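You operate a simulated robot arm through the tools that you are given. There is no shell and no other tool. Be economical: measure what you need, move in short steps, check, and stop when the job is done.

You run a simulated two-armed robot. Do the job below in one go: nothing can be reset, and whatever is moved stays where it is left.

TASK
Put one of the clay lumps from the top of the green bench on the shelf under the green bench. Put the painted cup on the top of the narrow bench away on the top of the holder shelf. Put one of the clear beads from the top of the yellow bench in the wide basket. Fetch the scrap tin and set it on the shelf under the worn table. Put the carry board on the top of the black bench away on the shelf under the grey bench. Put the iron peg on the top of the teal bench away on the top of the white bench. Count the clear jars on the top of the teal bench, then put as many of the four-well moulds from the top of the teal bench on the shelf under the teal bench. Take the pattern card and leave it on the top of the green bench. Put the blue-handled ladle on the ledge of the stacked blocks. Close the reed blind. Do these in any order. Set down upright: carry board, pattern card, blue-handled ladle.

It is judged by the outcome, as a careful person would: the job done as asked, and still so three seconds after it is handed in. It fails if anything else is knocked over, pushed out of place, dropped, spilled or broken.

THE ROBOT
Two 7-joint arms with fingered hands on one trunk, on a base that drives. Base frame: it is fixed to the floor where the robot stands at the start and does not move with it; the origin is under the middle of the robot, x ahead of it, y to its left, z up; the surface under the hand at the start is at about z = 0.8. Units: m, rad, N and s.
The left shoulder is at the start at [0.073, 0.173, 1.178], the right one opposite. With the tool pointing down near the work surface each hand reaches from about 0.1 to 0.78 m from the robot's upright axis, wherever it stands, measured 20 degrees to its own side. Places, roughly: blue-handled ladle (7x8x22 cm) [-7, -5.1, 0.7]; carry board [-2.75, 3.75, 0.75]; clay lump (7x7x6 cm) [0.7, 0, 0.8]; clear bead (3x3x3 cm) [-6.2, 1, 0.8]; clear jar (7x7x10 cm) [0.3, 3.1, 0.8]; four-well mould (8x8x4 cm) [0.4, 3.2, 0.8]; iron peg [0.25, 3.25, 0.75]; ledge of the stacked blocks (44x12 cm) [-3.44, -4.2, 0.32]; painted cup (6x6x6 cm) [-8, 1, 0.8]; pattern card [0.5, 4, 0.75]; reed blind [0.5, -3.9, 1.6]; scrap tin (12x12x8 cm) [-2.8, 3.3, 0.8]; shelf under the green bench [0.5, 0.3, 0.3]; shelf under the grey bench [-4.4, 0.9, 0.3]; shelf under the teal bench [0.5, 3.6, 0.3]; shelf under the worn table [-2.6, -0.1, 0.4]; top of the green bench [0.5, 0.3, 0.8]; top of the holder shelf (66x16 cm) [-8.12, -0.52, 1.2]; top of the white bench [0.4, -2.2, 0.8]; wide basket (24x17x6 cm) [-6.2, 1.5, 0.3]. Payload 3.5 kg a hand.
The TCP of each hand is the grasp point between the finger pads, 0.03 m short of the fingertips. In the tool frame z runs along the fingers and y along their closing line. The gripper opens to 0.104 m. The gripper's body begins 0.035 m behind the TCP. The gripper is a hand of 3 fingers: y runs from the thumb to the fingers, the wrist lies at [-0.015, -0.104, -0.178] in the tool frame, and closing takes about 1.5 s.
Orientation is that of the tool frame in the base frame, as a unit quaternion [w, x, y, z]. With the fingers straight down and the wrist toward the robot, the tool's x, y and z point along [0, 1, 0], [1, 0, 0] and [0, 0, -1] of the base frame.

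THE INTERFACE
- The arms move only by the tool move_arm. It takes "left_deltas", "right_deltas" or both (then of equal length, played together; a hand with none holds still); each is a list of rows, each an object (a shift or turn left out is 0, a gripper value left out holds the last) with "travel": the shift along the tool's x, y, z in m, a list of three; "delta_rot": the turn, a rotation vector about the tool's x, y, z in degrees, a list of three. In form: [{"travel": [tx, ty, tz], "delta_rot": [ax, ay, az]}, ...]. A call has 1 to 20 rows; each row is the pose to reach, as a shift and turn from the pose commanded when the call began, along the tool's axes at that moment. "left_hand" and "right_hand" are, for a hand that has rows, the finger opening in m, from 0 to 0.104, set as the call begins (left out, the last holds). Each row takes 0.2 s and may step no farther than 0.05 m and 0.15 rad from the row before; otherwise, or with a gripper value out of range, the whole call is refused. Where a pose cannot be reached the arm comes as near as it can. A force on the tool above 40 N (or 10 N above the force at the start of the call, whichever is more), or a blocked arm, ends the call early, and 0.2 s more pass. The fingers move at their own pace (about 0.072 m/s each) and stop on an object; they squeeze with about 33 N. The grip force told is the motor's: it shows also when the fingers shut on nothing. Time passes only in rows, and 0.2 s behind the last, so rows that repeat a pose let the fingers close. The reply holds the time, the measured pose of the TCP, the force on the tool along the base axes, the opening and the grip force, in the units named above and with some noise, with the torque about the TCP (base axes, N m) and any sound that the robot's microphone picked up.
- Cameras (640 x 400 px; columns grow to the right, rows downward): "scene" is now at [0.1587, 0.0275, 1.3445]; the picture's right is [0.34, -0.94, 0.00], its down [-0.62, -0.22, -0.76] and it looks along [0.71, 0.25, -0.65] (base axes); focal length 214 px, centre (320, 200). "left" rides on the left gripper at [-0.064, -0.094, -0.117] in its tool frame; the picture's right is [-0.72, -0.33, 0.61], its down [0.64, -0.65, 0.40] and it looks along [0.27, 0.68, 0.68] (tool axes); focal length 238 px, centre (320, 200). "right" rides on the right gripper at [0.064, -0.094, -0.117] in its tool frame; the picture's right is [-0.72, 0.33, -0.61], its down [-0.64, -0.65, 0.40] and it looks along [-0.27, 0.68, 0.68] (tool axes); focal length 238 px, centre (320, 200).
- capture(camera): a new picture of that camera. The clock stands still meanwhile.
- lift_body(by): slides the trunk up (or, below 0, down) by that many m; the arms and the scene camera ride with it, the base frame stays. It gives what a move gives, with no picture.
- roll_base(legs): drives the robot by 1 to 6 legs, each [ahead, left, turn to the left] in m, m and rad, along the robot's own axes; the way and the turn of a leg run together, so that a leg with both is an arc; at most 1.5 m and 3.142 rad a leg. The arms and the cameras ride along, it lands a little off, and it stops where it bumps. It gives what a move gives.
- finger_targets(index, middle, thumb_bend, thumb_turn, hand): sets how far each is bent, from 0 (flat) to 1 (curled in); at 0.3 the hand is open as for a grip, at 0.7 the pads meet at the TCP. One left out holds its place. A second passes; each finger stops where it meets its share of the squeeze, and holds until it gets a number again. A gripper value or a shape takes the hand back. It gives what a move gives, with no picture; readings hold the bend of each and the force on the fingers (four entries, about 0 where the hand has none), thumb and palm. thumb_turn goes from beside the hand (0) to across from the fingers (1), as for a grip.
- set_grasp(shape, hand): the hand has 3 fingers and takes this shape, open, in about a second: jaw (thumb against the fingers, like two jaws); tri (thumb and two fingers); tip (a fingertip pinch); poke (one finger out to press); point (the index stretched); flat (the hand flat); cup (the hand cupped); fist (a fist). The gripper value then closes the fingers along that shape, each until it touches; the sizes above hold for jaw. It gives what a move gives, with no picture.
- pan_tilt(pan, tilt): turns the head with the scene camera to pan (to the left, within 1.501 rad either way) and tilt (down, from -0.506 to 1.204), counted from straight ahead of the robot. It gives what a move gives.
- pixel_to_xyz(camera, pixels): for up to 12 pixels [column, row] of the newest picture of that camera ("zoom" is the newest enlarged one), the place [x, y, z] in the base frame of the surface seen there, good to about 0.003 m. The clock stands still meanwhile.
- zoom(camera, box): a new picture of the part [left, top, right, bottom] of that camera's present view, enlarged. The clock stands still meanwhile.
- hand_in(): hands the job in; it is judged then, once.

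Keep the steps short. Do not move on a guess: measure, check each grasp and each placing, and mend mistakes. In all there are 357 turns and 306 pictures (those below and enlarged ones count). Leave the grippers open and the arms clear of the work at the hand-in unless told otherwise, and finish with a single line.

The tools are called by a JSON object that holds its "fn" and its "kwargs". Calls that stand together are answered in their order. move_arm: Moves the arms, as the interface text tells. Its arguments: {"type":"object","properties":{"left_deltas":{"type":"array","items":{"type":"object","properties":{"travel":{"type":"array","items":{"type":"number"}},"delta_rot":{"type":"array","items":{"type":"number"}}}}},"left_hand":{"type":"number"},"right_deltas":{"type":"array","items":{"type":"object","properties":{"travel":{"type":"array","items":{"type":"number"}},"delta_rot":{"type":"array","items":{"type":"number"}}}}},"right_hand":{"type":"number"}},"required":[]} The other tools are called the same way: lift_body (by) slides the trunk up or down; set_grasp (shape, hand) gives the hand a shape; finger_targets (index, middle, thumb_bend, thumb_turn, hand) moves the fingers one by one; roll_base (legs) drives the base; pan_tilt (pan, tilt) turns the head that bears the scene camera; capture (camera) takes a picture; pixel_to_xyz (camera, pixels) gives the place of the surface under pixels of a picture; zoom (camera, box) takes an enlarged picture of a part of a camera's view; hand_in () hands the job in.

At the start:

```text
time: 0.0
left_eef_pos: [0.3886, 0.413, 1.0376]
left_orientation: [0.001, 0.707, 0.708, 0.0]
left_wrist_force: [-0.3, -0.4, 0.6]
left_wrist_torque: [0.0, -0.02, 0.0]
left_grip_width: 0.1037
left_grip_force: 0.1
left_shape: jaw
left_bend: [0.3, 0.3, 0.3, 0.98]
left_finger forces: [0.0, 0.0, 0.0, 0.0, 0.1, 0.0]
right_eef_pos: [0.4535, 0.016, 1.2179]
right_orientation: [0.0, 0.707, 0.707, 0.0]
right_wrist_force: [0.5, 0.0, 0.1]
right_wrist_torque: [0.06, -0.01, 0.0]
right_grip_width: 0.1037
right_grip_force: 0.0
right_shape: jaw
right_bend: [0.3, 0.3, 0.3, 0.98]
right_finger forces: [0.0, 0.1, 0.1, 0.0, 0.0, 0.0]
trunk travel left (down, up): [-0.275, 0.479]
robot x, y, heading: [0.0028, 0.0, -0.002]
head pan, tilt: [0.344, 0.714]
```

scene: 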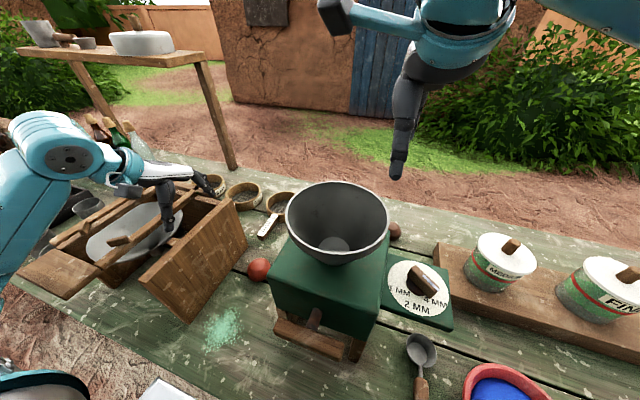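
right: 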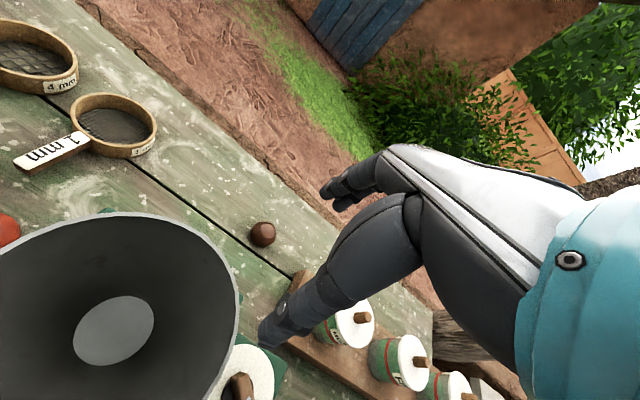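
left: 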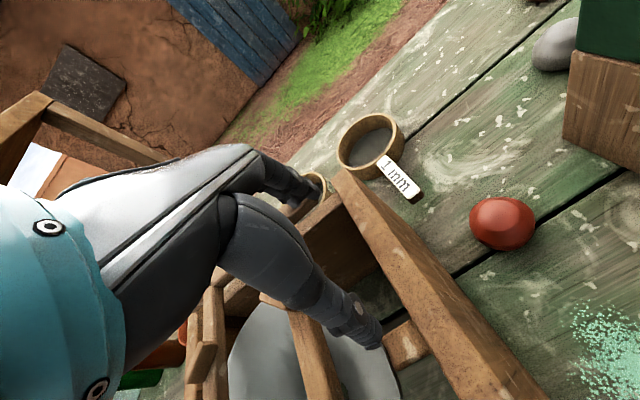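

I look first at the green bench from above, with the head tilted down and panned to centre.

{"fn": "pan_tilt", "kwargs": {"pan": 0.0, "tilt": 0.75}}

{"fn": "capture", "kwargs": {"camera": "scene"}}

```text
time: 0.8
left_eef_pos: [0.3898, 0.4129, 1.0362]
left_orientation: [0.0, 0.707, 0.707, 0.001]
left_wrist_force: [-0.4, 0.5, -0.5]
left_wrist_torque: [0.03, -0.01, -0.03]
left_grip_width: 0.1034
left_grip_force: 0.1
left_shape: jaw
left_bend: [0.3, 0.3, 0.3, 0.98]
left_finger forces: [0.1, 0.1, 0.0, 0.1, 0.0, 0.1]
right_eef_pos: [0.4538, 0.0158, 1.2194]
right_orientation: [0.0, 0.707, 0.707, 0.0]
right_wrist_force: [0.8, -0.3, -0.2]
right_wrist_torque: [0.01, -0.05, 0.02]
right_grip_width: 0.1035
right_grip_force: 0.1
right_shape: jaw
right_bend: [0.3, 0.3, 0.3, 0.98]
right_finger forces: [0.0, 0.0, 0.0, 0.0, 0.1, 0.1]
trunk travel left (down, up): [-0.275, 0.479]
robot x, y, heading: [-0.0038, -0.0017, 0.001]
head pan, tilt: [0.0, 0.75]
```

```text
302 pictures are left
```

scene: 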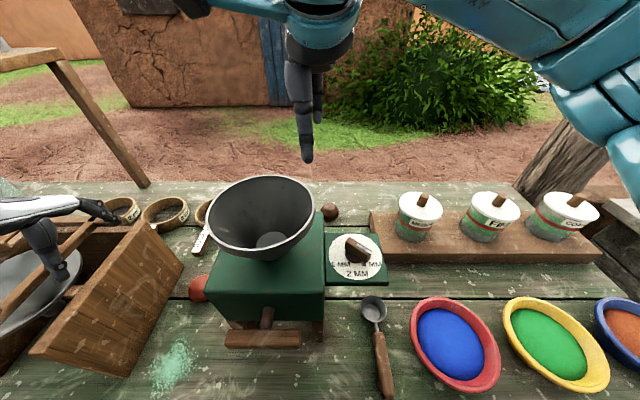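

A brown ball at (330,212), and a grey lump behind the mill in the left picture. I measure the brown ball and the layout, and look right.

{"fn": "pixel_to_xyz", "kwargs": {"camera": "scene", "pixels": [[330, 212], [322, 215], [338, 212], [330, 206], [345, 250], [400, 215], [197, 290], [262, 180], [600, 262], [150, 310]]}}

{"fn": "capture", "kwargs": {"camera": "left"}}

{"fn": "pan_tilt", "kwargs": {"pan": -0.9, "tilt": 0.75}}

{"fn": "capture", "kwargs": {"camera": "scene"}}

{"fn": "pan_tilt", "kwargs": {"pan": 0.9, "tilt": 0.75}}

{"fn": "capture", "kwargs": {"camera": "scene"}}

```text
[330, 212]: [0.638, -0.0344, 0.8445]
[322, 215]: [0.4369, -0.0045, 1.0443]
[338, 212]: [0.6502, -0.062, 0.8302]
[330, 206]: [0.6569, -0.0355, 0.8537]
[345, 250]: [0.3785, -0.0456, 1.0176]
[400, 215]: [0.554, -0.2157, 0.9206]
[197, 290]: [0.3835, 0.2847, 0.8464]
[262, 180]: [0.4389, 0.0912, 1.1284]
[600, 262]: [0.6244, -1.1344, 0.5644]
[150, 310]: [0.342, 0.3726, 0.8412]
```

```text
301 pictures are left
```

left: 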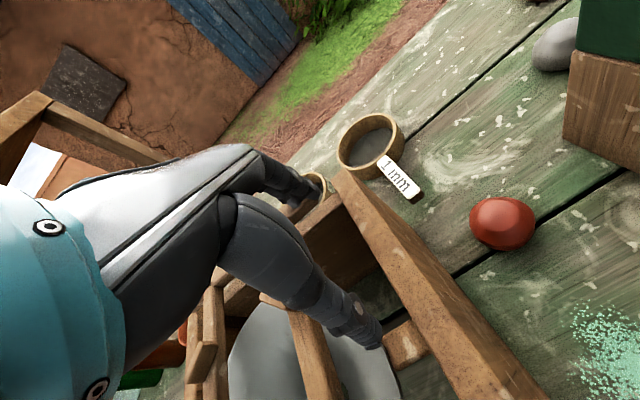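

```text
time: 2.0
left_eef_pos: [0.3894, 0.4135, 1.0376]
left_orientation: [0.001, 0.707, 0.708, -0.001]
left_wrist_force: [-0.1, 0.7, -0.1]
left_wrist_torque: [-0.02, 0.02, -0.06]
left_grip_width: 0.1037
left_grip_force: 0.0
left_shape: jaw
left_bend: [0.3, 0.3, 0.3, 0.98]
left_finger forces: [0.1, 0.0, 0.0, 0.0, 0.0, 0.0]
right_eef_pos: [0.453, 0.0153, 1.2172]
right_orientation: [0.0, 0.706, 0.708, 0.0]
right_wrist_force: [-0.2, 0.8, 0.1]
right_wrist_torque: [-0.02, 0.02, -0.01]
right_grip_width: 0.1035
right_grip_force: 0.0
right_shape: jaw
right_bend: [0.3, 0.3, 0.3, 0.98]
right_finger forces: [0.1, 0.0, 0.0, 0.1, 0.0, 0.1]
trunk travel left (down, up): [-0.275, 0.479]
robot x, y, heading: [-0.0004, -0.0006, 0.002]
head pan, tilt: [-0.901, 0.75]
```

```text
300 pictures are left
```

scene: 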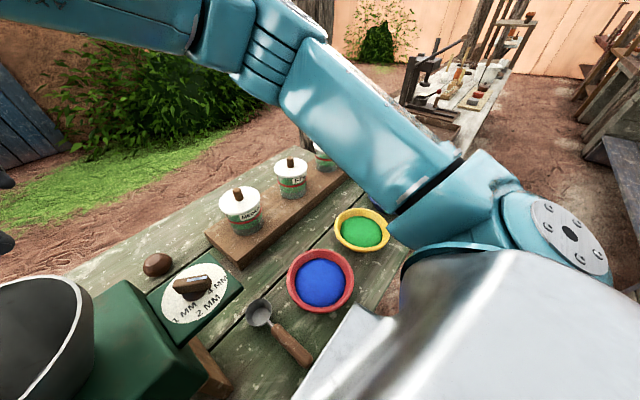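

```text
time: 3.8
left_eef_pos: [0.3881, 0.4134, 1.0387]
left_orientation: [0.0, 0.707, 0.707, 0.0]
left_wrist_force: [0.9, 0.1, 0.5]
left_wrist_torque: [0.02, -0.02, 0.0]
left_grip_width: 0.1035
left_grip_force: 0.2
left_shape: jaw
left_bend: [0.3, 0.3, 0.3, 0.98]
left_finger forces: [0.0, 0.0, 0.0, 0.0, 0.0, 0.1]
right_eef_pos: [0.4535, 0.0157, 1.2186]
right_orientation: [-0.001, 0.707, 0.707, 0.0]
right_wrist_force: [0.0, 0.2, 0.4]
right_wrist_torque: [0.01, 0.0, -0.01]
right_grip_width: 0.1036
right_grip_force: 0.2
right_shape: jaw
right_bend: [0.3, 0.3, 0.3, 0.98]
right_finger forces: [0.1, 0.1, 0.0, 0.0, 0.1, 0.1]
trunk travel left (down, up): [-0.275, 0.479]
robot x, y, heading: [0.0003, 0.0032, -0.002]
head pan, tilt: [0.901, 0.75]
```

```text
299 pictures are left
```

scene: 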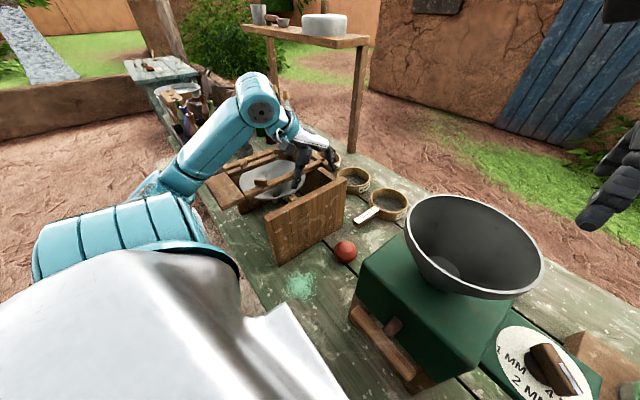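

Red lump at (345,250) in the open. I measure it and its neighbours.

{"fn": "zoom", "kwargs": {"camera": "scene", "box": [230, 170, 430, 330]}}

{"fn": "pixel_to_xyz", "kwargs": {"camera": "scene", "pixels": [[345, 242], [335, 250], [355, 252], [345, 260], [347, 208], [332, 235], [280, 260], [362, 265], [300, 285], [260, 310], [380, 340], [310, 370]]}}

```text
2.50 times, centred on (330, 250) of scene
```

zoom: 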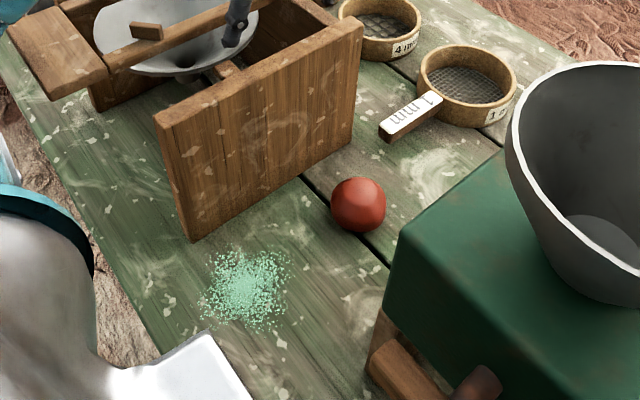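

```text
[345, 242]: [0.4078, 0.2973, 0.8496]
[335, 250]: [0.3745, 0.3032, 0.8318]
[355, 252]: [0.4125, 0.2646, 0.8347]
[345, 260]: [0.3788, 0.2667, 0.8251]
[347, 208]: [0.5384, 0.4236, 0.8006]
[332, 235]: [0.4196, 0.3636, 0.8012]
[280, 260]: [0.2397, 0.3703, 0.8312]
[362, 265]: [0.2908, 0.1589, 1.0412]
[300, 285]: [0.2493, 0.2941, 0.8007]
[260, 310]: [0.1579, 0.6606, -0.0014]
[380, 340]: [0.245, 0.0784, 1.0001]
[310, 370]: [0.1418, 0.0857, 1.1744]
```

Lump centre about (0.395,0.283,0.826), free gap on both sides. I raise the left hand, move over the lump, then check before going down.

{"fn": "move_arm", "kwargs": {"left_deltas": [{"travel": [0, 0, -0.04]}, {"travel": [-0.02, 0, -0.06]}, {"travel": [-0.06, 0, -0.06]}, {"travel": [-0.1, 0.004, -0.06]}, {"travel": [-0.13, 0.008, -0.06]}, {"travel": [-0.13, 0.008, -0.03]}, {"travel": [-0.13, 0.008, 0.01]}]}}

{"fn": "capture", "kwargs": {"camera": "left"}}

{"fn": "capture", "kwargs": {"camera": "scene"}}

```text
time: 5.4
left_eef_pos: [0.4041, 0.2838, 1.0273]
left_orientation: [0.001, 0.707, 0.707, -0.001]
left_wrist_force: [-0.1, -0.6, 0.2]
left_wrist_torque: [0.0, 0.02, 0.0]
left_grip_width: 0.1037
left_grip_force: 0.1
left_shape: jaw
left_bend: [0.3, 0.3, 0.3, 0.98]
left_finger forces: [0.0, 0.0, 0.0, 0.1, 0.1, 0.0]
left hand out of reach, approached as far as the arm can: row 7
right_eef_pos: [0.4542, 0.0157, 1.2179]
right_orientation: [-0.001, 0.708, 0.707, -0.001]
right_wrist_force: [-0.8, -0.1, 0.1]
right_wrist_torque: [0.01, 0.03, -0.03]
right_grip_width: 0.1034
right_grip_force: 0.1
right_shape: jaw
right_bend: [0.3, 0.3, 0.3, 0.98]
right_finger forces: [0.0, 0.0, 0.0, 0.1, 0.0, 0.0]
trunk travel left (down, up): [-0.275, 0.479]
robot x, y, heading: [-0.0002, 0.0021, 0.003]
head pan, tilt: [0.901, 0.75]
```

```text
297 pictures are left
```

left: 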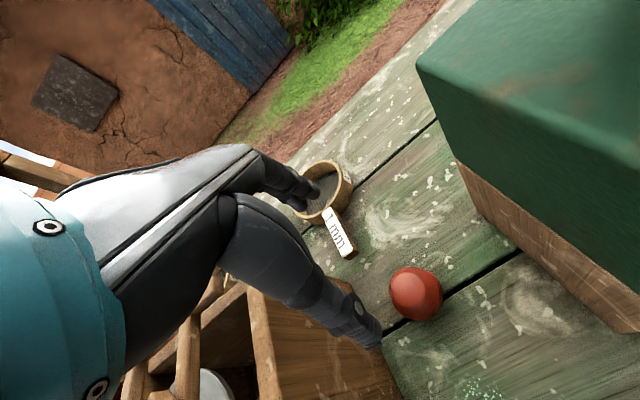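

```text
296 pictures are left
```

scene: 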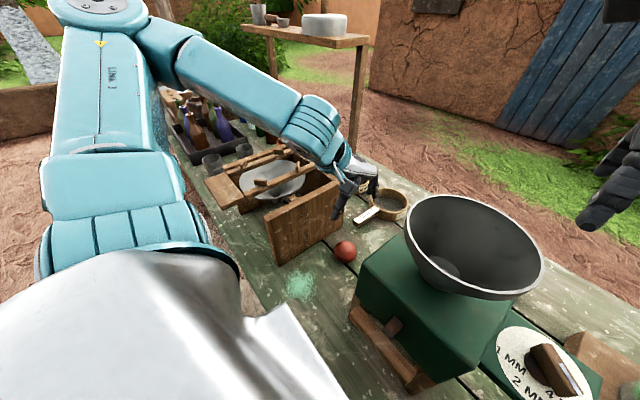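

The lump sits at (415,292), just where a point 0.2 m below the TCP should show. I go down 0.2 m.

{"fn": "move_arm", "kwargs": {"left_deltas": [{"travel": [0, 0, 0.05]}, {"travel": [0, -0.004, 0.1]}, {"travel": [0, -0.006, 0.15]}, {"travel": [0, -0.006, 0.18]}, {"travel": [0, -0.006, 0.2]}, {"travel": [0, -0.006, 0.2]}]}}

{"fn": "capture", "kwargs": {"camera": "left"}}

```text
refused: row 2 steps farther than a row can; nothing moved
```

```text
295 pictures are left
```

left: 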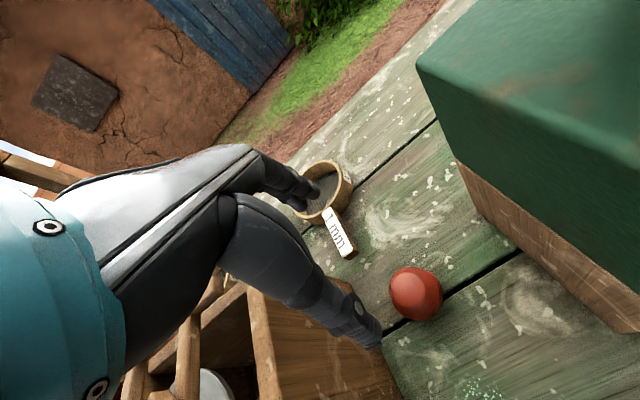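

Refused for step size; I repeat with smaller steps.

{"fn": "move_arm", "kwargs": {"left_deltas": [{"travel": [0, -0.003, 0.04]}, {"travel": [0, -0.006, 0.08]}, {"travel": [0, -0.006, 0.12]}, {"travel": [0, -0.006, 0.16]}, {"travel": [0, -0.006, 0.2]}, {"travel": [0, -0.006, 0.2]}]}}

{"fn": "capture", "kwargs": {"camera": "left"}}

```text
time: 6.8
left_eef_pos: [0.3982, 0.2841, 0.8287]
left_orientation: [0.002, 0.708, 0.707, 0.002]
left_wrist_force: [-3.3, 1.1, 17.7]
left_wrist_torque: [0.26, -0.99, 0.16]
left_grip_width: 0.1028
left_grip_force: 0.1
left_shape: jaw
left_bend: [0.3, 0.3, 0.3, 0.98]
left_finger forces: [0.0, 17.7, 0.0, 0.0, 0.1, 0.0]
left hand out of reach, approached as far as the arm can: row 1
right_eef_pos: [0.4518, 0.0156, 1.2193]
right_orientation: [0.001, 0.707, 0.707, 0.001]
right_wrist_force: [0.4, -0.4, 0.8]
right_wrist_torque: [0.0, -0.01, -0.02]
right_grip_width: 0.1036
right_grip_force: 0.0
right_shape: jaw
right_bend: [0.3, 0.3, 0.3, 0.98]
right_finger forces: [0.0, 0.0, 0.0, 0.1, 0.0, 0.0]
trunk travel left (down, up): [-0.275, 0.479]
robot x, y, heading: [0.0006, 0.0023, -0.0]
head pan, tilt: [0.901, 0.75]
```

```text
294 pictures are left
```

left: 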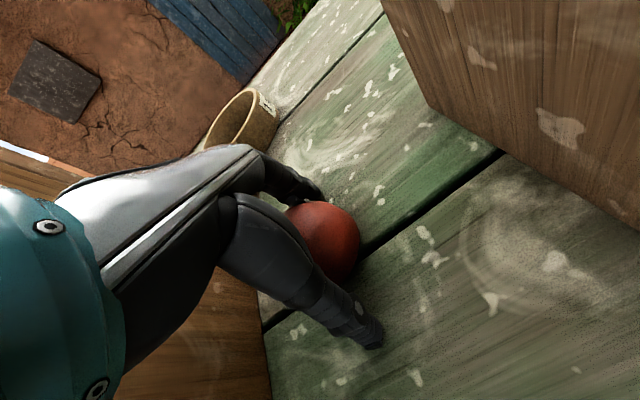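

A fingertip rests on the table (17.7 N). I raise 5 mm and close on the lump.

{"fn": "move_arm", "kwargs": {"left_deltas": [{"travel": [0, 0, -0.006]}, {"travel": [0, 0, -0.006]}, {"travel": [0, 0, -0.006]}, {"travel": [0, 0, -0.006]}, {"travel": [0, 0, -0.006]}, {"travel": [0, 0, -0.006]}, {"travel": [0, 0, -0.006]}, {"travel": [0, 0, -0.006]}], "left_hand": 0.0}}

{"fn": "move_arm", "kwargs": {"left_deltas": [{"travel": [0, 0, -0.04]}, {"travel": [0, 0, -0.08]}, {"travel": [0, 0, -0.12]}, {"travel": [0, 0, -0.16]}, {"travel": [0, 0, -0.2]}, {"travel": [0, 0, -0.24]}, {"travel": [0, 0, -0.28]}]}}

{"fn": "capture", "kwargs": {"camera": "left"}}

```text
time: 8.6
left_eef_pos: [0.3978, 0.2869, 0.8331]
left_orientation: [0.0, 0.707, 0.707, 0.001]
left_wrist_force: [0.3, 0.7, 0.6]
left_wrist_torque: [0.03, 0.03, 0.01]
left_grip_width: 0.0571
left_grip_force: 33.2
left_shape: jaw
left_bend: [0.73, 0.38, 0.71, 1.0]
left_finger forces: [24.9, 5.0, 0.0, 0.1, 30.1, 0.1]
right_eef_pos: [0.4542, 0.0164, 1.2168]
right_orientation: [0.0, 0.707, 0.707, 0.0]
right_wrist_force: [0.0, -0.7, -0.1]
right_wrist_torque: [0.0, 0.01, -0.03]
right_grip_width: 0.1038
right_grip_force: 0.2
right_shape: jaw
right_bend: [0.3, 0.3, 0.3, 0.98]
right_finger forces: [0.0, 0.1, 0.0, 0.1, 0.0, 0.1]
trunk travel left (down, up): [-0.275, 0.479]
robot x, y, heading: [-0.0011, -0.0019, 0.008]
head pan, tilt: [0.901, 0.75]
```

```text
time: 10.2
left_eef_pos: [0.3978, 0.2845, 1.1136]
left_orientation: [0.0, 0.707, 0.707, 0.0]
left_wrist_force: [-0.2, -0.3, -2.6]
left_wrist_torque: [0.03, -0.01, 0.0]
left_grip_width: 0.0567
left_grip_force: 32.5
left_shape: jaw
left_bend: [0.73, 0.38, 0.71, 1.0]
left_finger forces: [24.7, 5.3, 0.0, 0.0, 29.9, 0.1]
left hand out of reach, approached as far as the arm can: row 4, 5
right_eef_pos: [0.4529, 0.0148, 1.2179]
right_orientation: [0.0, 0.707, 0.707, 0.0]
right_wrist_force: [-0.2, -0.5, 0.8]
right_wrist_torque: [0.02, -0.01, -0.02]
right_grip_width: 0.1036
right_grip_force: 0.0
right_shape: jaw
right_bend: [0.3, 0.3, 0.3, 0.98]
right_finger forces: [0.0, 0.0, 0.0, 0.0, 0.0, 0.1]
trunk travel left (down, up): [-0.275, 0.479]
robot x, y, heading: [-0.0016, 0.0022, -0.003]
head pan, tilt: [0.901, 0.75]
```

```text
293 pictures are left
```

left: 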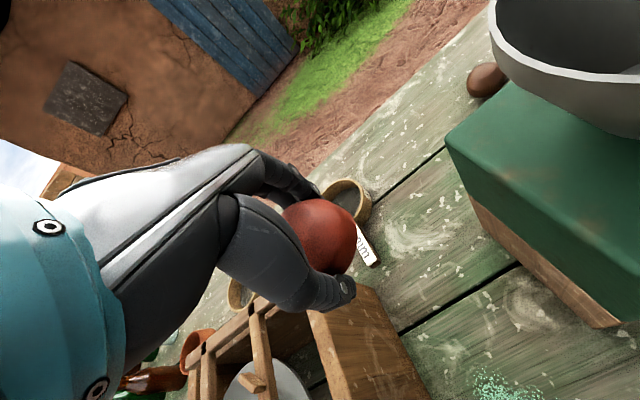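

Held. I compare the brown lump (487,80) with the red one to be sure that both are clay lumps.

{"fn": "zoom", "kwargs": {"camera": "left", "box": [400, 20, 560, 120]}}

{"fn": "zoom", "kwargs": {"camera": "left", "box": [240, 170, 400, 320]}}

{"fn": "pan_tilt", "kwargs": {"pan": -0.3, "tilt": 0.75}}

{"fn": "capture", "kwargs": {"camera": "scene"}}

{"fn": "capture", "kwargs": {"camera": "right"}}

```text
4.00 times, centred on (480, 70) of left
```

zoom: 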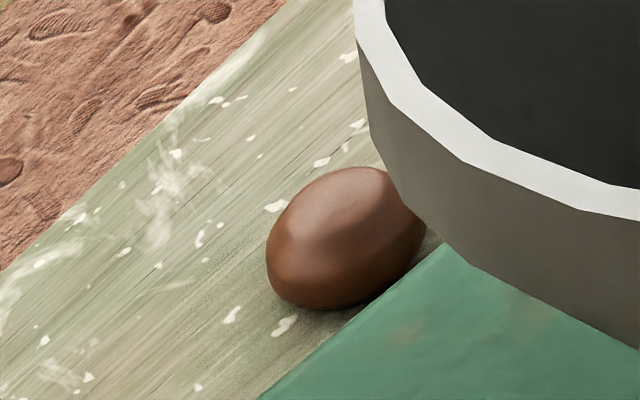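

```text
2.67 times, centred on (320, 245) of left
```

zoom: 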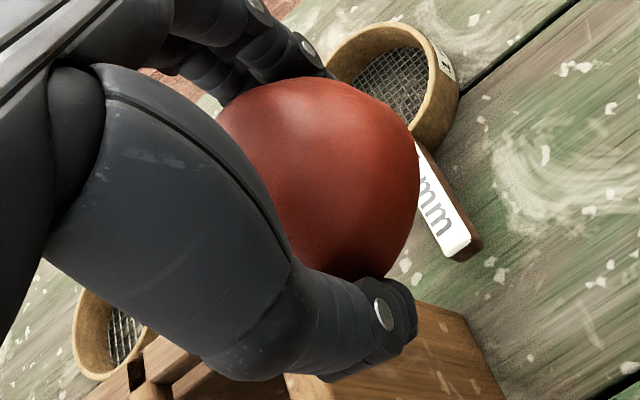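

```text
time: 11.6
left_eef_pos: [0.3988, 0.2836, 1.1125]
left_orientation: [0.0, 0.707, 0.707, 0.001]
left_wrist_force: [-0.6, -0.6, -2.3]
left_wrist_torque: [-0.03, 0.02, 0.0]
left_grip_width: 0.0567
left_grip_force: 32.7
left_shape: jaw
left_bend: [0.73, 0.38, 0.71, 1.0]
left_finger forces: [24.8, 5.3, 0.1, 0.1, 30.0, 0.0]
right_eef_pos: [0.453, 0.0153, 1.2175]
right_orientation: [0.0, 0.707, 0.707, 0.0]
right_wrist_force: [-0.4, -0.5, -0.6]
right_wrist_torque: [-0.03, -0.01, 0.01]
right_grip_width: 0.1035
right_grip_force: 0.0
right_shape: jaw
right_bend: [0.3, 0.3, 0.3, 0.98]
right_finger forces: [0.0, 0.0, 0.0, 0.0, 0.0, 0.0]
trunk travel left (down, up): [-0.275, 0.479]
robot x, y, heading: [-0.0007, 0.0013, -0.003]
head pan, tilt: [-0.3, 0.75]
```

```text
290 pictures are left
```

scene: 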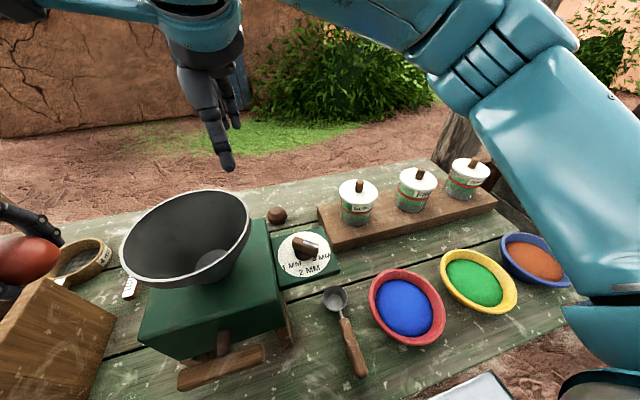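

```text
289 pictures are left
```

right: 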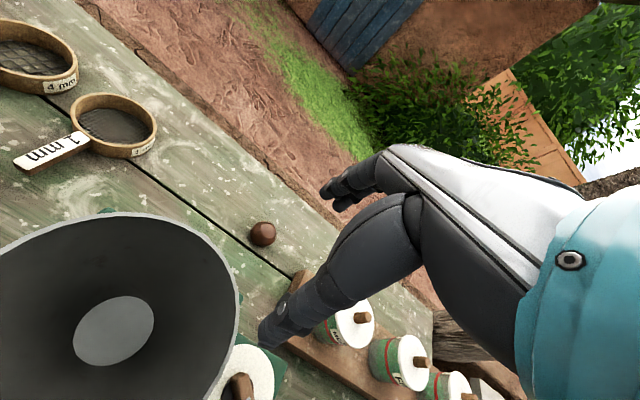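

All three lumps are alike in shape, so the red one will do. Now I back off 0.6 m and look under the bench.

{"fn": "roll_base", "kwargs": {"legs": [[-0.6, 0, 0]]}}

{"fn": "pan_tilt", "kwargs": {"pan": 0.3, "tilt": 0.75}}

{"fn": "capture", "kwargs": {"camera": "scene"}}

```text
time: 15.0
left_eef_pos: [-0.2009, 0.2842, 1.1114]
left_orientation: [0.0, 0.707, 0.707, 0.0]
left_wrist_force: [-0.2, -0.4, -1.8]
left_wrist_torque: [0.0, 0.0, 0.0]
left_grip_width: 0.0567
left_grip_force: 32.9
left_shape: jaw
left_bend: [0.73, 0.38, 0.71, 1.0]
left_finger forces: [24.7, 5.3, 0.0, 0.0, 29.9, 0.1]
right_eef_pos: [-0.1454, 0.0157, 1.218]
right_orientation: [0.0, 0.708, 0.707, 0.0]
right_wrist_force: [-0.5, -0.5, -0.3]
right_wrist_torque: [-0.01, 0.0, 0.02]
right_grip_width: 0.1036
right_grip_force: 0.0
right_shape: jaw
right_bend: [0.3, 0.3, 0.3, 0.98]
right_finger forces: [0.1, 0.1, 0.0, 0.1, 0.1, 0.0]
trunk travel left (down, up): [-0.275, 0.479]
robot x, y, heading: [-0.5993, 0.0004, -0.001]
head pan, tilt: [-0.3, 0.75]
```

```text
time: 16.0
left_eef_pos: [-0.1998, 0.2837, 1.1129]
left_orientation: [0.0, 0.708, 0.707, 0.0]
left_wrist_force: [-0.5, -0.8, -2.8]
left_wrist_torque: [0.01, 0.03, 0.01]
left_grip_width: 0.0569
left_grip_force: 32.8
left_shape: jaw
left_bend: [0.73, 0.38, 0.71, 1.0]
left_finger forces: [24.7, 5.4, 0.1, 0.1, 30.0, 0.1]
right_eef_pos: [-0.145, 0.0158, 1.2196]
right_orientation: [0.0, 0.708, 0.706, 0.001]
right_wrist_force: [0.0, 0.9, -0.3]
right_wrist_torque: [0.02, -0.02, 0.01]
right_grip_width: 0.1036
right_grip_force: 0.1
right_shape: jaw
right_bend: [0.3, 0.3, 0.3, 0.98]
right_finger forces: [0.1, 0.1, 0.0, 0.0, 0.0, 0.0]
trunk travel left (down, up): [-0.275, 0.479]
robot x, y, heading: [-0.6002, 0.0023, -0.004]
head pan, tilt: [0.3, 0.75]
```

```text
288 pictures are left
```

scene: 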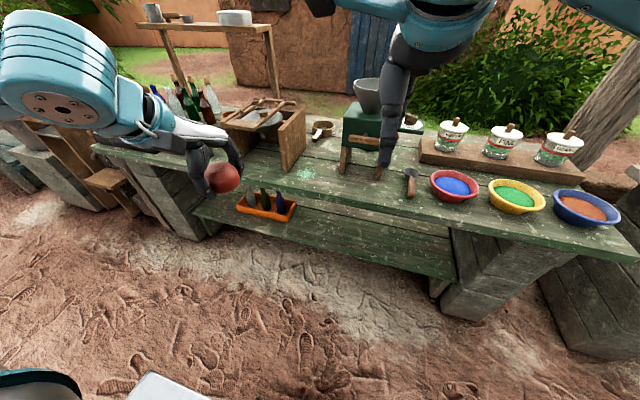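

The shelf shows with an orange tray at (265,205). I measure shelf and bench edges.

{"fn": "pixel_to_xyz", "kwargs": {"camera": "scene", "pixels": [[200, 213], [300, 245], [400, 270], [440, 255], [330, 215], [380, 225], [300, 190], [400, 208], [450, 280], [300, 225], [350, 245], [220, 195]]}}

```text
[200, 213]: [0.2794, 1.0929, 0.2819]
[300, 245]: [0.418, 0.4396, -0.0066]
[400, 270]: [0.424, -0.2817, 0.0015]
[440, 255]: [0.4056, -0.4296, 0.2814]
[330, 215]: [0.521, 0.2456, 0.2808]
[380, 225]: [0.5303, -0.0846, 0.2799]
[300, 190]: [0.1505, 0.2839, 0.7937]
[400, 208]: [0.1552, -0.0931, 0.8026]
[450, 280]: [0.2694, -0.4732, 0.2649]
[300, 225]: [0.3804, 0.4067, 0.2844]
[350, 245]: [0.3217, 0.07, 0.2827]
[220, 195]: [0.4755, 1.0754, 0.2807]
```

Shelf at z 0.282 with front edge at x 0.27, bench edge at x 0.15. I lower the trunk, draw the right hand back, and lower the left hand while pitching it forward 30°.

{"fn": "lift_body", "kwargs": {"by": -0.27}}

{"fn": "move_arm", "kwargs": {"left_deltas": [{"travel": [0, 0, 0.04], "delta_rot": [-6, 0, 0]}, {"travel": [0, 0, 0.08], "delta_rot": [-12, 0, 0]}, {"travel": [0, 0, 0.12], "delta_rot": [-18, 0, 0]}, {"travel": [0, 0, 0.16], "delta_rot": [-24, 0, 0]}, {"travel": [0, 0, 0.2], "delta_rot": [-30, 0, 0]}, {"travel": [-0.01, 0, 0.24], "delta_rot": [-30, 0, 0]}, {"travel": [-0.02, 0, 0.28], "delta_rot": [-30, 0, 0]}, {"travel": [-0.03, 0, 0.32], "delta_rot": [-30, 0, 0]}, {"travel": [-0.04, 0, 0.36], "delta_rot": [-30, 0, 0]}, {"travel": [-0.04, 0, 0.4], "delta_rot": [-30, 0, 0]}, {"travel": [-0.04, 0, 0.43], "delta_rot": [-30, 0, 0]}], "right_deltas": [{"travel": [0, -0.04, 0]}, {"travel": [0, -0.08, 0]}, {"travel": [0, -0.12, 0]}, {"travel": [0, -0.15, 0]}, {"travel": [0, -0.15, 0]}, {"travel": [0, -0.15, 0]}, {"travel": [0, -0.15, 0]}, {"travel": [0, -0.15, 0]}, {"travel": [0, -0.15, 0]}, {"travel": [0, -0.15, 0]}, {"travel": [0, -0.15, 0]}]}}

{"fn": "capture", "kwargs": {"camera": "scene"}}

```text
time: 18.8
left_eef_pos: [-0.1401, 0.286, 0.7628]
left_orientation: [-0.094, 0.702, 0.7, -0.093]
left_wrist_force: [-0.6, 0.6, -1.5]
left_wrist_torque: [0.01, 0.03, -0.01]
left_grip_width: 0.0567
left_grip_force: 33.1
left_shape: jaw
left_bend: [0.73, 0.38, 0.71, 1.0]
left_finger forces: [24.9, 5.4, 0.0, 0.1, 29.7, 0.0]
right_eef_pos: [-0.1456, 0.0155, 0.9476]
right_orientation: [0.0, 0.708, 0.707, 0.001]
right_wrist_force: [0.4, -0.1, -0.5]
right_wrist_torque: [0.02, 0.0, 0.02]
right_grip_width: 0.1034
right_grip_force: 0.0
right_shape: jaw
right_bend: [0.3, 0.3, 0.3, 0.98]
right_finger forces: [0.1, 0.1, 0.1, 0.0, 0.0, 0.0]
trunk travel left (down, up): [-0.005, 0.749]
robot x, y, heading: [-0.5999, 0.0011, -0.003]
head pan, tilt: [0.3, 0.75]
```

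```text
time: 19.4
left_eef_pos: [-0.1041, 0.3038, 0.6896]
left_orientation: [-0.027, 0.707, 0.707, -0.029]
left_wrist_force: [0.5, -0.2, -2.2]
left_wrist_torque: [0.01, 0.05, -0.04]
left_grip_width: 0.0562
left_grip_force: 33.2
left_shape: jaw
left_bend: [0.73, 0.38, 0.72, 1.0]
left_finger forces: [25.1, 5.6, 0.1, 0.1, 30.4, 0.0]
left hand out of reach, approached as far as the arm can: row 1, 2, 3
right_eef_pos: [-0.1885, 0.0206, 0.9663]
right_orientation: [-0.046, 0.75, 0.659, 0.01]
right_wrist_force: [18.0, 15.5, 37.1]
right_wrist_torque: [-2.5, 4.95, -0.81]
right_grip_width: 0.1038
right_grip_force: 0.0
right_shape: jaw
right_bend: [0.3, 0.3, 0.3, 0.98]
right_finger forces: [0.0, 0.1, 0.1, 0.1, 0.1, 0.0]
trunk travel left (down, up): [-0.005, 0.749]
robot x, y, heading: [-0.6027, 0.0009, -0.001]
head pan, tilt: [0.3, 0.75]
stopped in row 3 (right hand): the force on the tool passed its limit at 134 N (the readings are from after the stop); the commanded pose is now the measured one
```

```text
287 pictures are left
```

scene: 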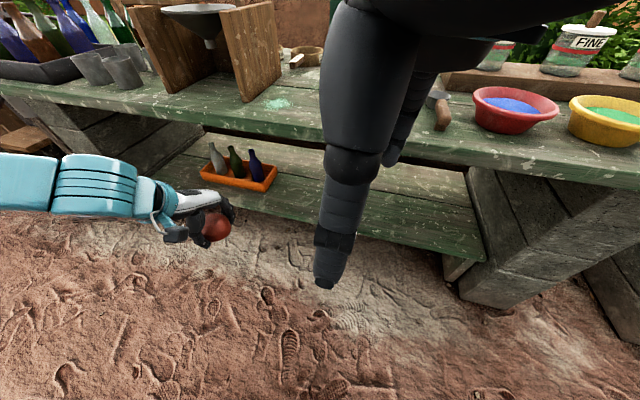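

The right hand bumped the robot's own body. I move it forward and to the right, clear of the head.

{"fn": "move_arm", "kwargs": {"right_deltas": [{"travel": [-0.01, 0.03, 0]}, {"travel": [-0.05, 0.05, 0]}, {"travel": [-0.09, 0.05, 0]}, {"travel": [-0.13, 0.05, 0]}, {"travel": [-0.17, 0.05, 0]}, {"travel": [-0.2, 0.05, 0]}]}}

{"fn": "move_arm", "kwargs": {"left_deltas": [{"travel": [0, 0, 0.02], "delta_rot": [0, 0, 0]}, {"travel": [0, 0, 0.04], "delta_rot": [0, 0, 0]}, {"travel": [0, 0, 0.08], "delta_rot": [-5, 0, 0]}, {"travel": [0, 0, 0.12], "delta_rot": [-10, 0, 0]}, {"travel": [0, 0, 0.16], "delta_rot": [-15, 0, 0]}, {"travel": [0, 0, 0.2], "delta_rot": [-20, 0, 0]}]}}

{"fn": "capture", "kwargs": {"camera": "scene"}}

```text
time: 20.8
left_eef_pos: [-0.1039, 0.3052, 0.6885]
left_orientation: [-0.029, 0.707, 0.706, -0.03]
left_wrist_force: [-0.6, 0.2, -2.2]
left_wrist_torque: [-0.05, 0.03, -0.01]
left_grip_width: 0.0565
left_grip_force: 33.6
left_shape: jaw
left_bend: [0.73, 0.38, 0.72, 1.0]
left_finger forces: [25.1, 5.8, 0.1, 0.1, 30.4, 0.0]
right_eef_pos: [-0.1666, -0.1842, 0.9481]
right_orientation: [-0.044, 0.748, 0.662, 0.005]
right_wrist_force: [0.1, -0.2, -0.7]
right_wrist_torque: [-0.01, 0.01, 0.0]
right_grip_width: 0.104
right_grip_force: 0.0
right_shape: jaw
right_bend: [0.3, 0.3, 0.3, 0.98]
right_finger forces: [0.0, 0.0, 0.0, 0.1, 0.0, 0.0]
trunk travel left (down, up): [-0.005, 0.749]
robot x, y, heading: [-0.5998, 0.0033, 0.002]
head pan, tilt: [0.3, 0.75]
```

```text
time: 22.2
left_eef_pos: [-0.1185, 0.3031, 0.4879]
left_orientation: [0.095, 0.701, 0.7, 0.094]
left_wrist_force: [0.5, 0.6, -1.9]
left_wrist_torque: [-0.01, -0.02, -0.02]
left_grip_width: 0.0563
left_grip_force: 32.9
left_shape: jaw
left_bend: [0.73, 0.38, 0.72, 1.0]
left_finger forces: [24.0, 5.3, 0.1, 0.0, 29.7, 0.1]
right_eef_pos: [-0.1644, -0.1846, 0.9479]
right_orientation: [-0.044, 0.749, 0.661, 0.005]
right_wrist_force: [0.9, -0.1, -0.7]
right_wrist_torque: [-0.02, 0.0, -0.04]
right_grip_width: 0.1038
right_grip_force: 0.1
right_shape: jaw
right_bend: [0.3, 0.3, 0.3, 0.98]
right_finger forces: [0.0, 0.0, 0.1, 0.1, 0.1, 0.0]
trunk travel left (down, up): [-0.005, 0.749]
robot x, y, heading: [-0.5952, 0.0023, -0.003]
head pan, tilt: [0.3, 0.75]
```

```text
286 pictures are left
```

scene: 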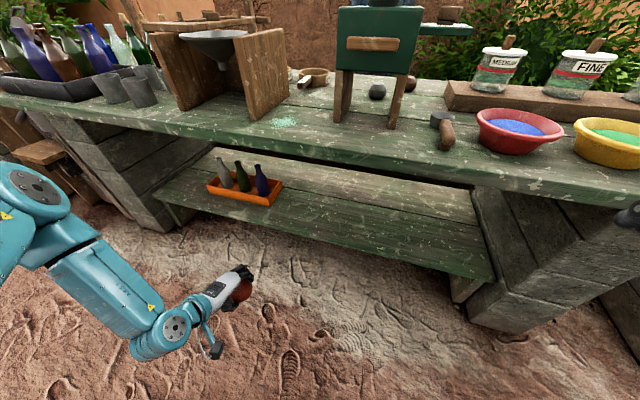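

Hand now pitched about 15° forward and clear. I lower to z 0.41 and pitch to 30°, then drive ahead 0.33.

{"fn": "move_arm", "kwargs": {"left_deltas": [{"travel": [0, -0.007, 0.025], "delta_rot": [-5, 0, 0]}, {"travel": [0, -0.014, 0.05], "delta_rot": [-10, 0, 0]}, {"travel": [0, -0.02, 0.075], "delta_rot": [-15, 0, 0]}]}}

{"fn": "roll_base", "kwargs": {"legs": [[0.33, 0, 0]]}}

{"fn": "capture", "kwargs": {"camera": "scene"}}

{"fn": "capture", "kwargs": {"camera": "left"}}

```text
time: 23.0
left_eef_pos: [-0.0846, 0.3246, 0.4995]
left_orientation: [0.186, 0.683, 0.682, 0.184]
left_wrist_force: [0.7, 0.2, -2.1]
left_wrist_torque: [-0.01, 0.03, -0.05]
left_grip_width: 0.0562
left_grip_force: 32.9
left_shape: jaw
left_bend: [0.73, 0.38, 0.72, 1.0]
left_finger forces: [23.8, 5.4, 0.0, 0.0, 30.0, 0.1]
left hand out of reach, approached as far as the arm can: row 1, 2, 3
right_eef_pos: [-0.1642, -0.182, 0.9479]
right_orientation: [-0.042, 0.749, 0.662, 0.005]
right_wrist_force: [0.5, 0.0, -0.1]
right_wrist_torque: [0.0, 0.0, 0.01]
right_grip_width: 0.1039
right_grip_force: 0.1
right_shape: jaw
right_bend: [0.3, 0.3, 0.3, 0.98]
right_finger forces: [0.0, 0.0, 0.1, 0.1, 0.0, 0.0]
trunk travel left (down, up): [-0.005, 0.749]
robot x, y, heading: [-0.6002, -0.0019, -0.0]
head pan, tilt: [0.3, 0.75]
```

```text
time: 25.0
left_eef_pos: [0.1965, 0.3285, 0.4978]
left_orientation: [0.176, 0.68, 0.689, 0.177]
left_wrist_force: [0.2, 0.4, -2.5]
left_wrist_torque: [-0.03, 0.03, 0.02]
left_grip_width: 0.056
left_grip_force: 32.8
left_shape: jaw
left_bend: [0.73, 0.38, 0.72, 1.0]
left_finger forces: [24.6, 5.8, 0.0, 0.1, 31.2, 0.0]
right_eef_pos: [0.1262, -0.1826, 0.9508]
right_orientation: [-0.043, 0.745, 0.665, 0.008]
right_wrist_force: [1.0, -0.1, 1.0]
right_wrist_torque: [0.0, 0.0, 0.01]
right_grip_width: 0.1039
right_grip_force: 0.1
right_shape: jaw
right_bend: [0.3, 0.3, 0.3, 0.98]
right_finger forces: [0.0, 0.0, 0.0, 0.0, 0.1, 0.0]
trunk travel left (down, up): [-0.005, 0.749]
robot x, y, heading: [-0.3013, -0.0002, 0.006]
head pan, tilt: [0.3, 0.75]
stopped in leg 1: the robot was blocked; the commanded pose is now the measured one
```

```text
285 pictures are left
```

scene: 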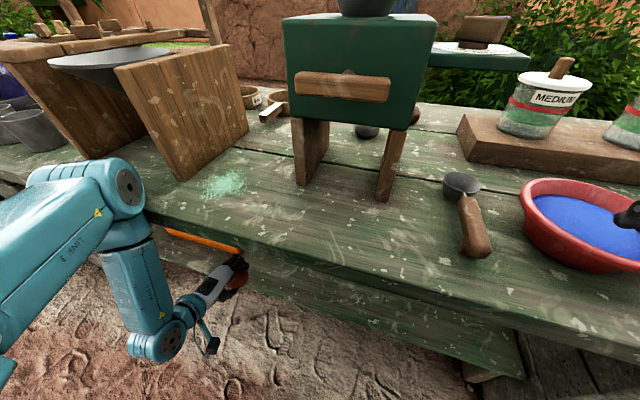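

```text
284 pictures are left
```

left: 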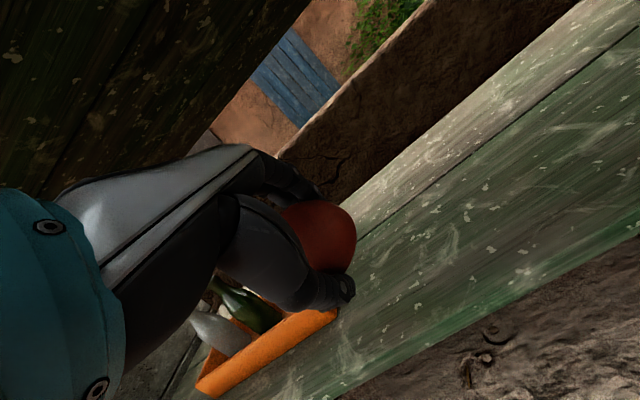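

The base was blocked; it looks like the elbow at (120,190) met the bench edge. I measure it.

{"fn": "pixel_to_xyz", "kwargs": {"camera": "scene", "pixels": [[130, 185], [150, 215], [145, 260], [170, 340], [200, 230], [147, 210], [110, 170]]}}

{"fn": "zoom", "kwargs": {"camera": "scene", "box": [60, 120, 280, 380]}}

```text
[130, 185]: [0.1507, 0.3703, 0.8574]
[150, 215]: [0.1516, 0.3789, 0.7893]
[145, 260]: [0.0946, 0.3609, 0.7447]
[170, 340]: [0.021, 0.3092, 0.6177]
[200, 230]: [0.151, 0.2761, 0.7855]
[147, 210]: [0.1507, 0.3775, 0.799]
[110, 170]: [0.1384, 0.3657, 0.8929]
```

```text
1.54 times, centred on (170, 250) of scene
```

zoom: 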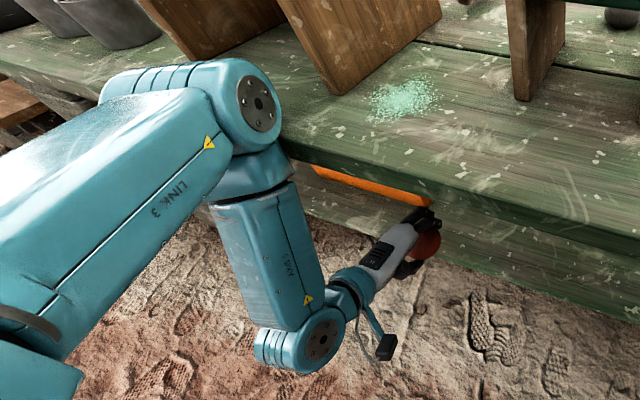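

The elbow is high and forward, so I need a straighter arm from farther back. I back off 0.1 m, then reach down and forward.

{"fn": "roll_base", "kwargs": {"legs": [[-0.1, 0, 0]]}}

{"fn": "move_arm", "kwargs": {"left_deltas": [{"travel": [-0.02, 0, 0.03]}, {"travel": [-0.05, 0, 0.06]}, {"travel": [-0.08, 0.01, 0.09]}, {"travel": [-0.11, 0.02, 0.12]}, {"travel": [-0.12, 0.04, 0.155]}]}}

{"fn": "capture", "kwargs": {"camera": "scene"}}

```text
time: 26.1
left_eef_pos: [0.0988, 0.3306, 0.4944]
left_orientation: [0.175, 0.681, 0.689, 0.175]
left_wrist_force: [0.1, 0.2, -2.0]
left_wrist_torque: [-0.02, 0.05, -0.01]
left_grip_width: 0.056
left_grip_force: 33.4
left_shape: jaw
left_bend: [0.73, 0.38, 0.72, 1.0]
left_finger forces: [24.6, 5.9, 0.0, 0.0, 31.1, 0.1]
right_eef_pos: [0.0336, -0.1819, 0.9483]
right_orientation: [-0.043, 0.746, 0.664, 0.004]
right_wrist_force: [-0.2, 0.3, 0.4]
right_wrist_torque: [0.01, 0.0, 0.03]
right_grip_width: 0.104
right_grip_force: 0.1
right_shape: jaw
right_bend: [0.3, 0.3, 0.3, 0.98]
right_finger forces: [0.0, 0.0, 0.0, 0.1, 0.0, 0.0]
trunk travel left (down, up): [-0.005, 0.749]
robot x, y, heading: [-0.3991, -0.0021, 0.006]
head pan, tilt: [0.3, 0.75]
```

```text
time: 27.3
left_eef_pos: [0.2083, 0.2648, 0.4967]
left_orientation: [0.175, 0.682, 0.688, 0.174]
left_wrist_force: [0.0, 0.3, -1.7]
left_wrist_torque: [-0.01, 0.06, -0.02]
left_grip_width: 0.0562
left_grip_force: 32.9
left_shape: jaw
left_bend: [0.73, 0.38, 0.72, 1.0]
left_finger forces: [24.5, 5.9, 0.1, 0.0, 31.0, 0.1]
left hand out of reach, approached as far as the arm can: row 1, 2, 3, 4, 5
right_eef_pos: [0.0338, -0.1809, 0.9484]
right_orientation: [-0.043, 0.746, 0.664, 0.005]
right_wrist_force: [-0.5, 0.3, -0.5]
right_wrist_torque: [0.0, -0.01, 0.01]
right_grip_width: 0.104
right_grip_force: 0.0
right_shape: jaw
right_bend: [0.3, 0.3, 0.3, 0.98]
right_finger forces: [0.1, 0.1, 0.1, 0.1, 0.0, 0.0]
trunk travel left (down, up): [-0.005, 0.749]
robot x, y, heading: [-0.4006, 0.0002, 0.002]
head pan, tilt: [0.3, 0.75]
```

```text
282 pictures are left
```

scene: 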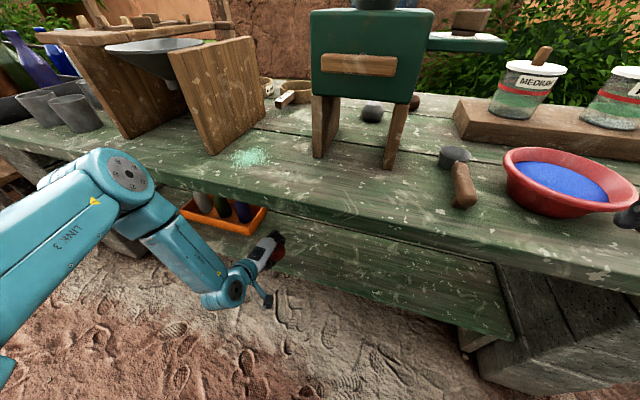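

The wrist seems at its limit with this pitch. I try less pitch (about 10°) while going down.

{"fn": "move_arm", "kwargs": {"left_deltas": [{"travel": [-0.01, -0.005, 0.03], "delta_rot": [5, 0, 0]}, {"travel": [-0.03, -0.01, 0.06], "delta_rot": [10, 0, 0]}, {"travel": [-0.05, -0.015, 0.09], "delta_rot": [15, 0, 0]}, {"travel": [-0.05, -0.015, 0.12], "delta_rot": [20, 0, 0]}]}}

{"fn": "capture", "kwargs": {"camera": "scene"}}

```text
time: 28.3
left_eef_pos: [0.2309, 0.2513, 0.4569]
left_orientation: [0.054, 0.701, 0.71, 0.052]
left_wrist_force: [-0.9, 0.4, -3.0]
left_wrist_torque: [-0.04, 0.02, -0.02]
left_grip_width: 0.0561
left_grip_force: 33.3
left_shape: jaw
left_bend: [0.73, 0.38, 0.72, 1.0]
left_finger forces: [24.7, 6.1, 0.0, 0.1, 30.8, 0.0]
left hand out of reach, approached as far as the arm can: row 1, 2, 3, 4
right_eef_pos: [0.0334, -0.1817, 0.9476]
right_orientation: [-0.044, 0.747, 0.664, 0.004]
right_wrist_force: [0.1, 0.6, 0.2]
right_wrist_torque: [-0.03, -0.03, 0.02]
right_grip_width: 0.1038
right_grip_force: 0.1
right_shape: jaw
right_bend: [0.3, 0.3, 0.3, 0.98]
right_finger forces: [0.0, 0.0, 0.0, 0.0, 0.0, 0.0]
trunk travel left (down, up): [-0.005, 0.749]
robot x, y, heading: [-0.4032, 0.0003, 0.004]
head pan, tilt: [0.3, 0.75]
```

```text
281 pictures are left
```

scene: 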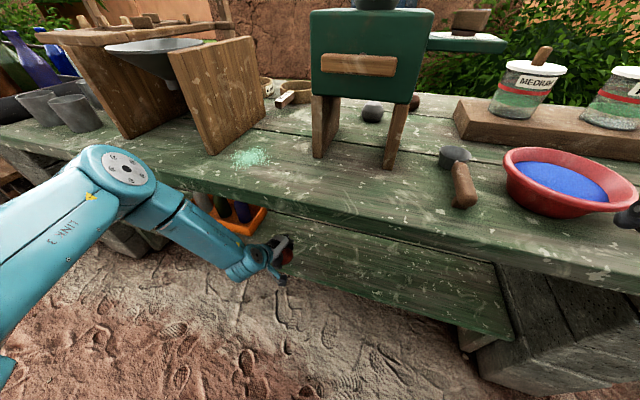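

I try going on straight down from here in small steps, to see if it is a true limit.

{"fn": "move_arm", "kwargs": {"left_deltas": [{"travel": [0, 0, 0.02]}, {"travel": [0, 0, 0.04]}, {"travel": [0, 0, 0.06]}, {"travel": [0, 0, 0.06]}]}}

```text
time: 29.3
left_eef_pos: [0.2274, 0.2723, 0.4459]
left_orientation: [0.055, 0.701, 0.709, 0.053]
left_wrist_force: [0.3, -0.2, -2.8]
left_wrist_torque: [-0.02, 0.05, 0.01]
left_grip_width: 0.0562
left_grip_force: 33.0
left_shape: jaw
left_bend: [0.73, 0.38, 0.72, 1.0]
left_finger forces: [24.5, 6.1, 0.0, 0.0, 30.7, 0.0]
left hand out of reach, approached as far as the arm can: row 1, 2, 3, 4
right_eef_pos: [0.0334, -0.1825, 0.9476]
right_orientation: [-0.044, 0.747, 0.664, 0.005]
right_wrist_force: [-0.2, -0.7, 0.3]
right_wrist_torque: [0.02, -0.02, 0.01]
right_grip_width: 0.104
right_grip_force: 0.2
right_shape: jaw
right_bend: [0.3, 0.3, 0.3, 0.98]
right_finger forces: [0.0, 0.0, 0.0, 0.0, 0.0, 0.0]
trunk travel left (down, up): [-0.005, 0.749]
robot x, y, heading: [-0.3985, -0.0032, 0.004]
head pan, tilt: [0.3, 0.75]
```

A true limit in this posture. I back off into free space and test turning the hand 90° about its own axis (closing line sideways), which should suit the low reach better.

{"fn": "roll_base", "kwargs": {"legs": [[-0.3, 0, 0]]}}

{"fn": "move_arm", "kwargs": {"left_deltas": [{"delta_rot": [0, 0, 8]}, {"delta_rot": [0, 0, 16]}, {"delta_rot": [0, 0, 24]}, {"delta_rot": [0, 0, 32]}, {"delta_rot": [0, 0, 40]}, {"delta_rot": [0, 0, 48]}, {"delta_rot": [0, 0, 56]}, {"delta_rot": [0, 0, 64]}, {"delta_rot": [0, 0, 72]}, {"delta_rot": [0, 0, 80]}, {"delta_rot": [0, 0, 88]}, {"travel": [0, 0, 0.04], "delta_rot": [0, 0, 88]}, {"travel": [0, 0, 0.08], "delta_rot": [0, 0, 88]}, {"travel": [0, 0, 0.12], "delta_rot": [0, 0, 88]}]}}

{"fn": "capture", "kwargs": {"camera": "scene"}}

```text
time: 31.4
left_eef_pos: [-0.0725, 0.2727, 0.4464]
left_orientation: [0.055, 0.7, 0.71, 0.053]
left_wrist_force: [0.6, 1.0, -2.1]
left_wrist_torque: [-0.02, 0.03, 0.0]
left_grip_width: 0.0559
left_grip_force: 33.2
left_shape: jaw
left_bend: [0.73, 0.38, 0.72, 1.0]
left_finger forces: [24.6, 6.2, 0.0, 0.1, 30.7, 0.0]
right_eef_pos: [-0.2656, -0.1826, 0.948]
right_orientation: [-0.044, 0.745, 0.665, 0.004]
right_wrist_force: [0.4, 0.0, -0.1]
right_wrist_torque: [-0.01, 0.01, -0.01]
right_grip_width: 0.1038
right_grip_force: 0.1
right_shape: jaw
right_bend: [0.3, 0.3, 0.3, 0.98]
right_finger forces: [0.0, 0.0, 0.0, 0.0, 0.0, 0.0]
trunk travel left (down, up): [-0.005, 0.749]
robot x, y, heading: [-0.7031, -0.0015, 0.01]
head pan, tilt: [0.3, 0.75]
```

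```text
time: 34.4
left_eef_pos: [-0.1913, 0.2525, 0.412]
left_orientation: [0.001, 0.996, 0.025, 0.08]
left_wrist_force: [-0.1, -0.8, -2.3]
left_wrist_torque: [0.0, -0.01, 0.02]
left_grip_width: 0.0564
left_grip_force: 32.9
left_shape: jaw
left_bend: [0.73, 0.38, 0.72, 1.0]
left_finger forces: [24.6, 6.3, 0.0, 0.0, 30.4, 0.0]
left hand out of reach, approached as far as the arm can: row 7, 8, 9, 10, 11, 12, 13, 14
right_eef_pos: [-0.266, -0.1823, 0.9485]
right_orientation: [-0.044, 0.745, 0.665, 0.004]
right_wrist_force: [0.4, -0.5, -0.6]
right_wrist_torque: [-0.02, 0.01, 0.0]
right_grip_width: 0.1038
right_grip_force: 0.1
right_shape: jaw
right_bend: [0.3, 0.3, 0.3, 0.98]
right_finger forces: [0.1, 0.0, 0.0, 0.1, 0.1, 0.1]
trunk travel left (down, up): [-0.005, 0.749]
robot x, y, heading: [-0.702, -0.0029, 0.004]
head pan, tilt: [0.3, 0.75]
```

```text
280 pictures are left
```

scene: 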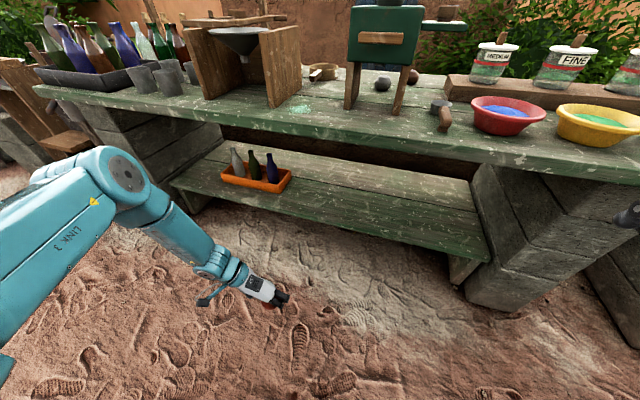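

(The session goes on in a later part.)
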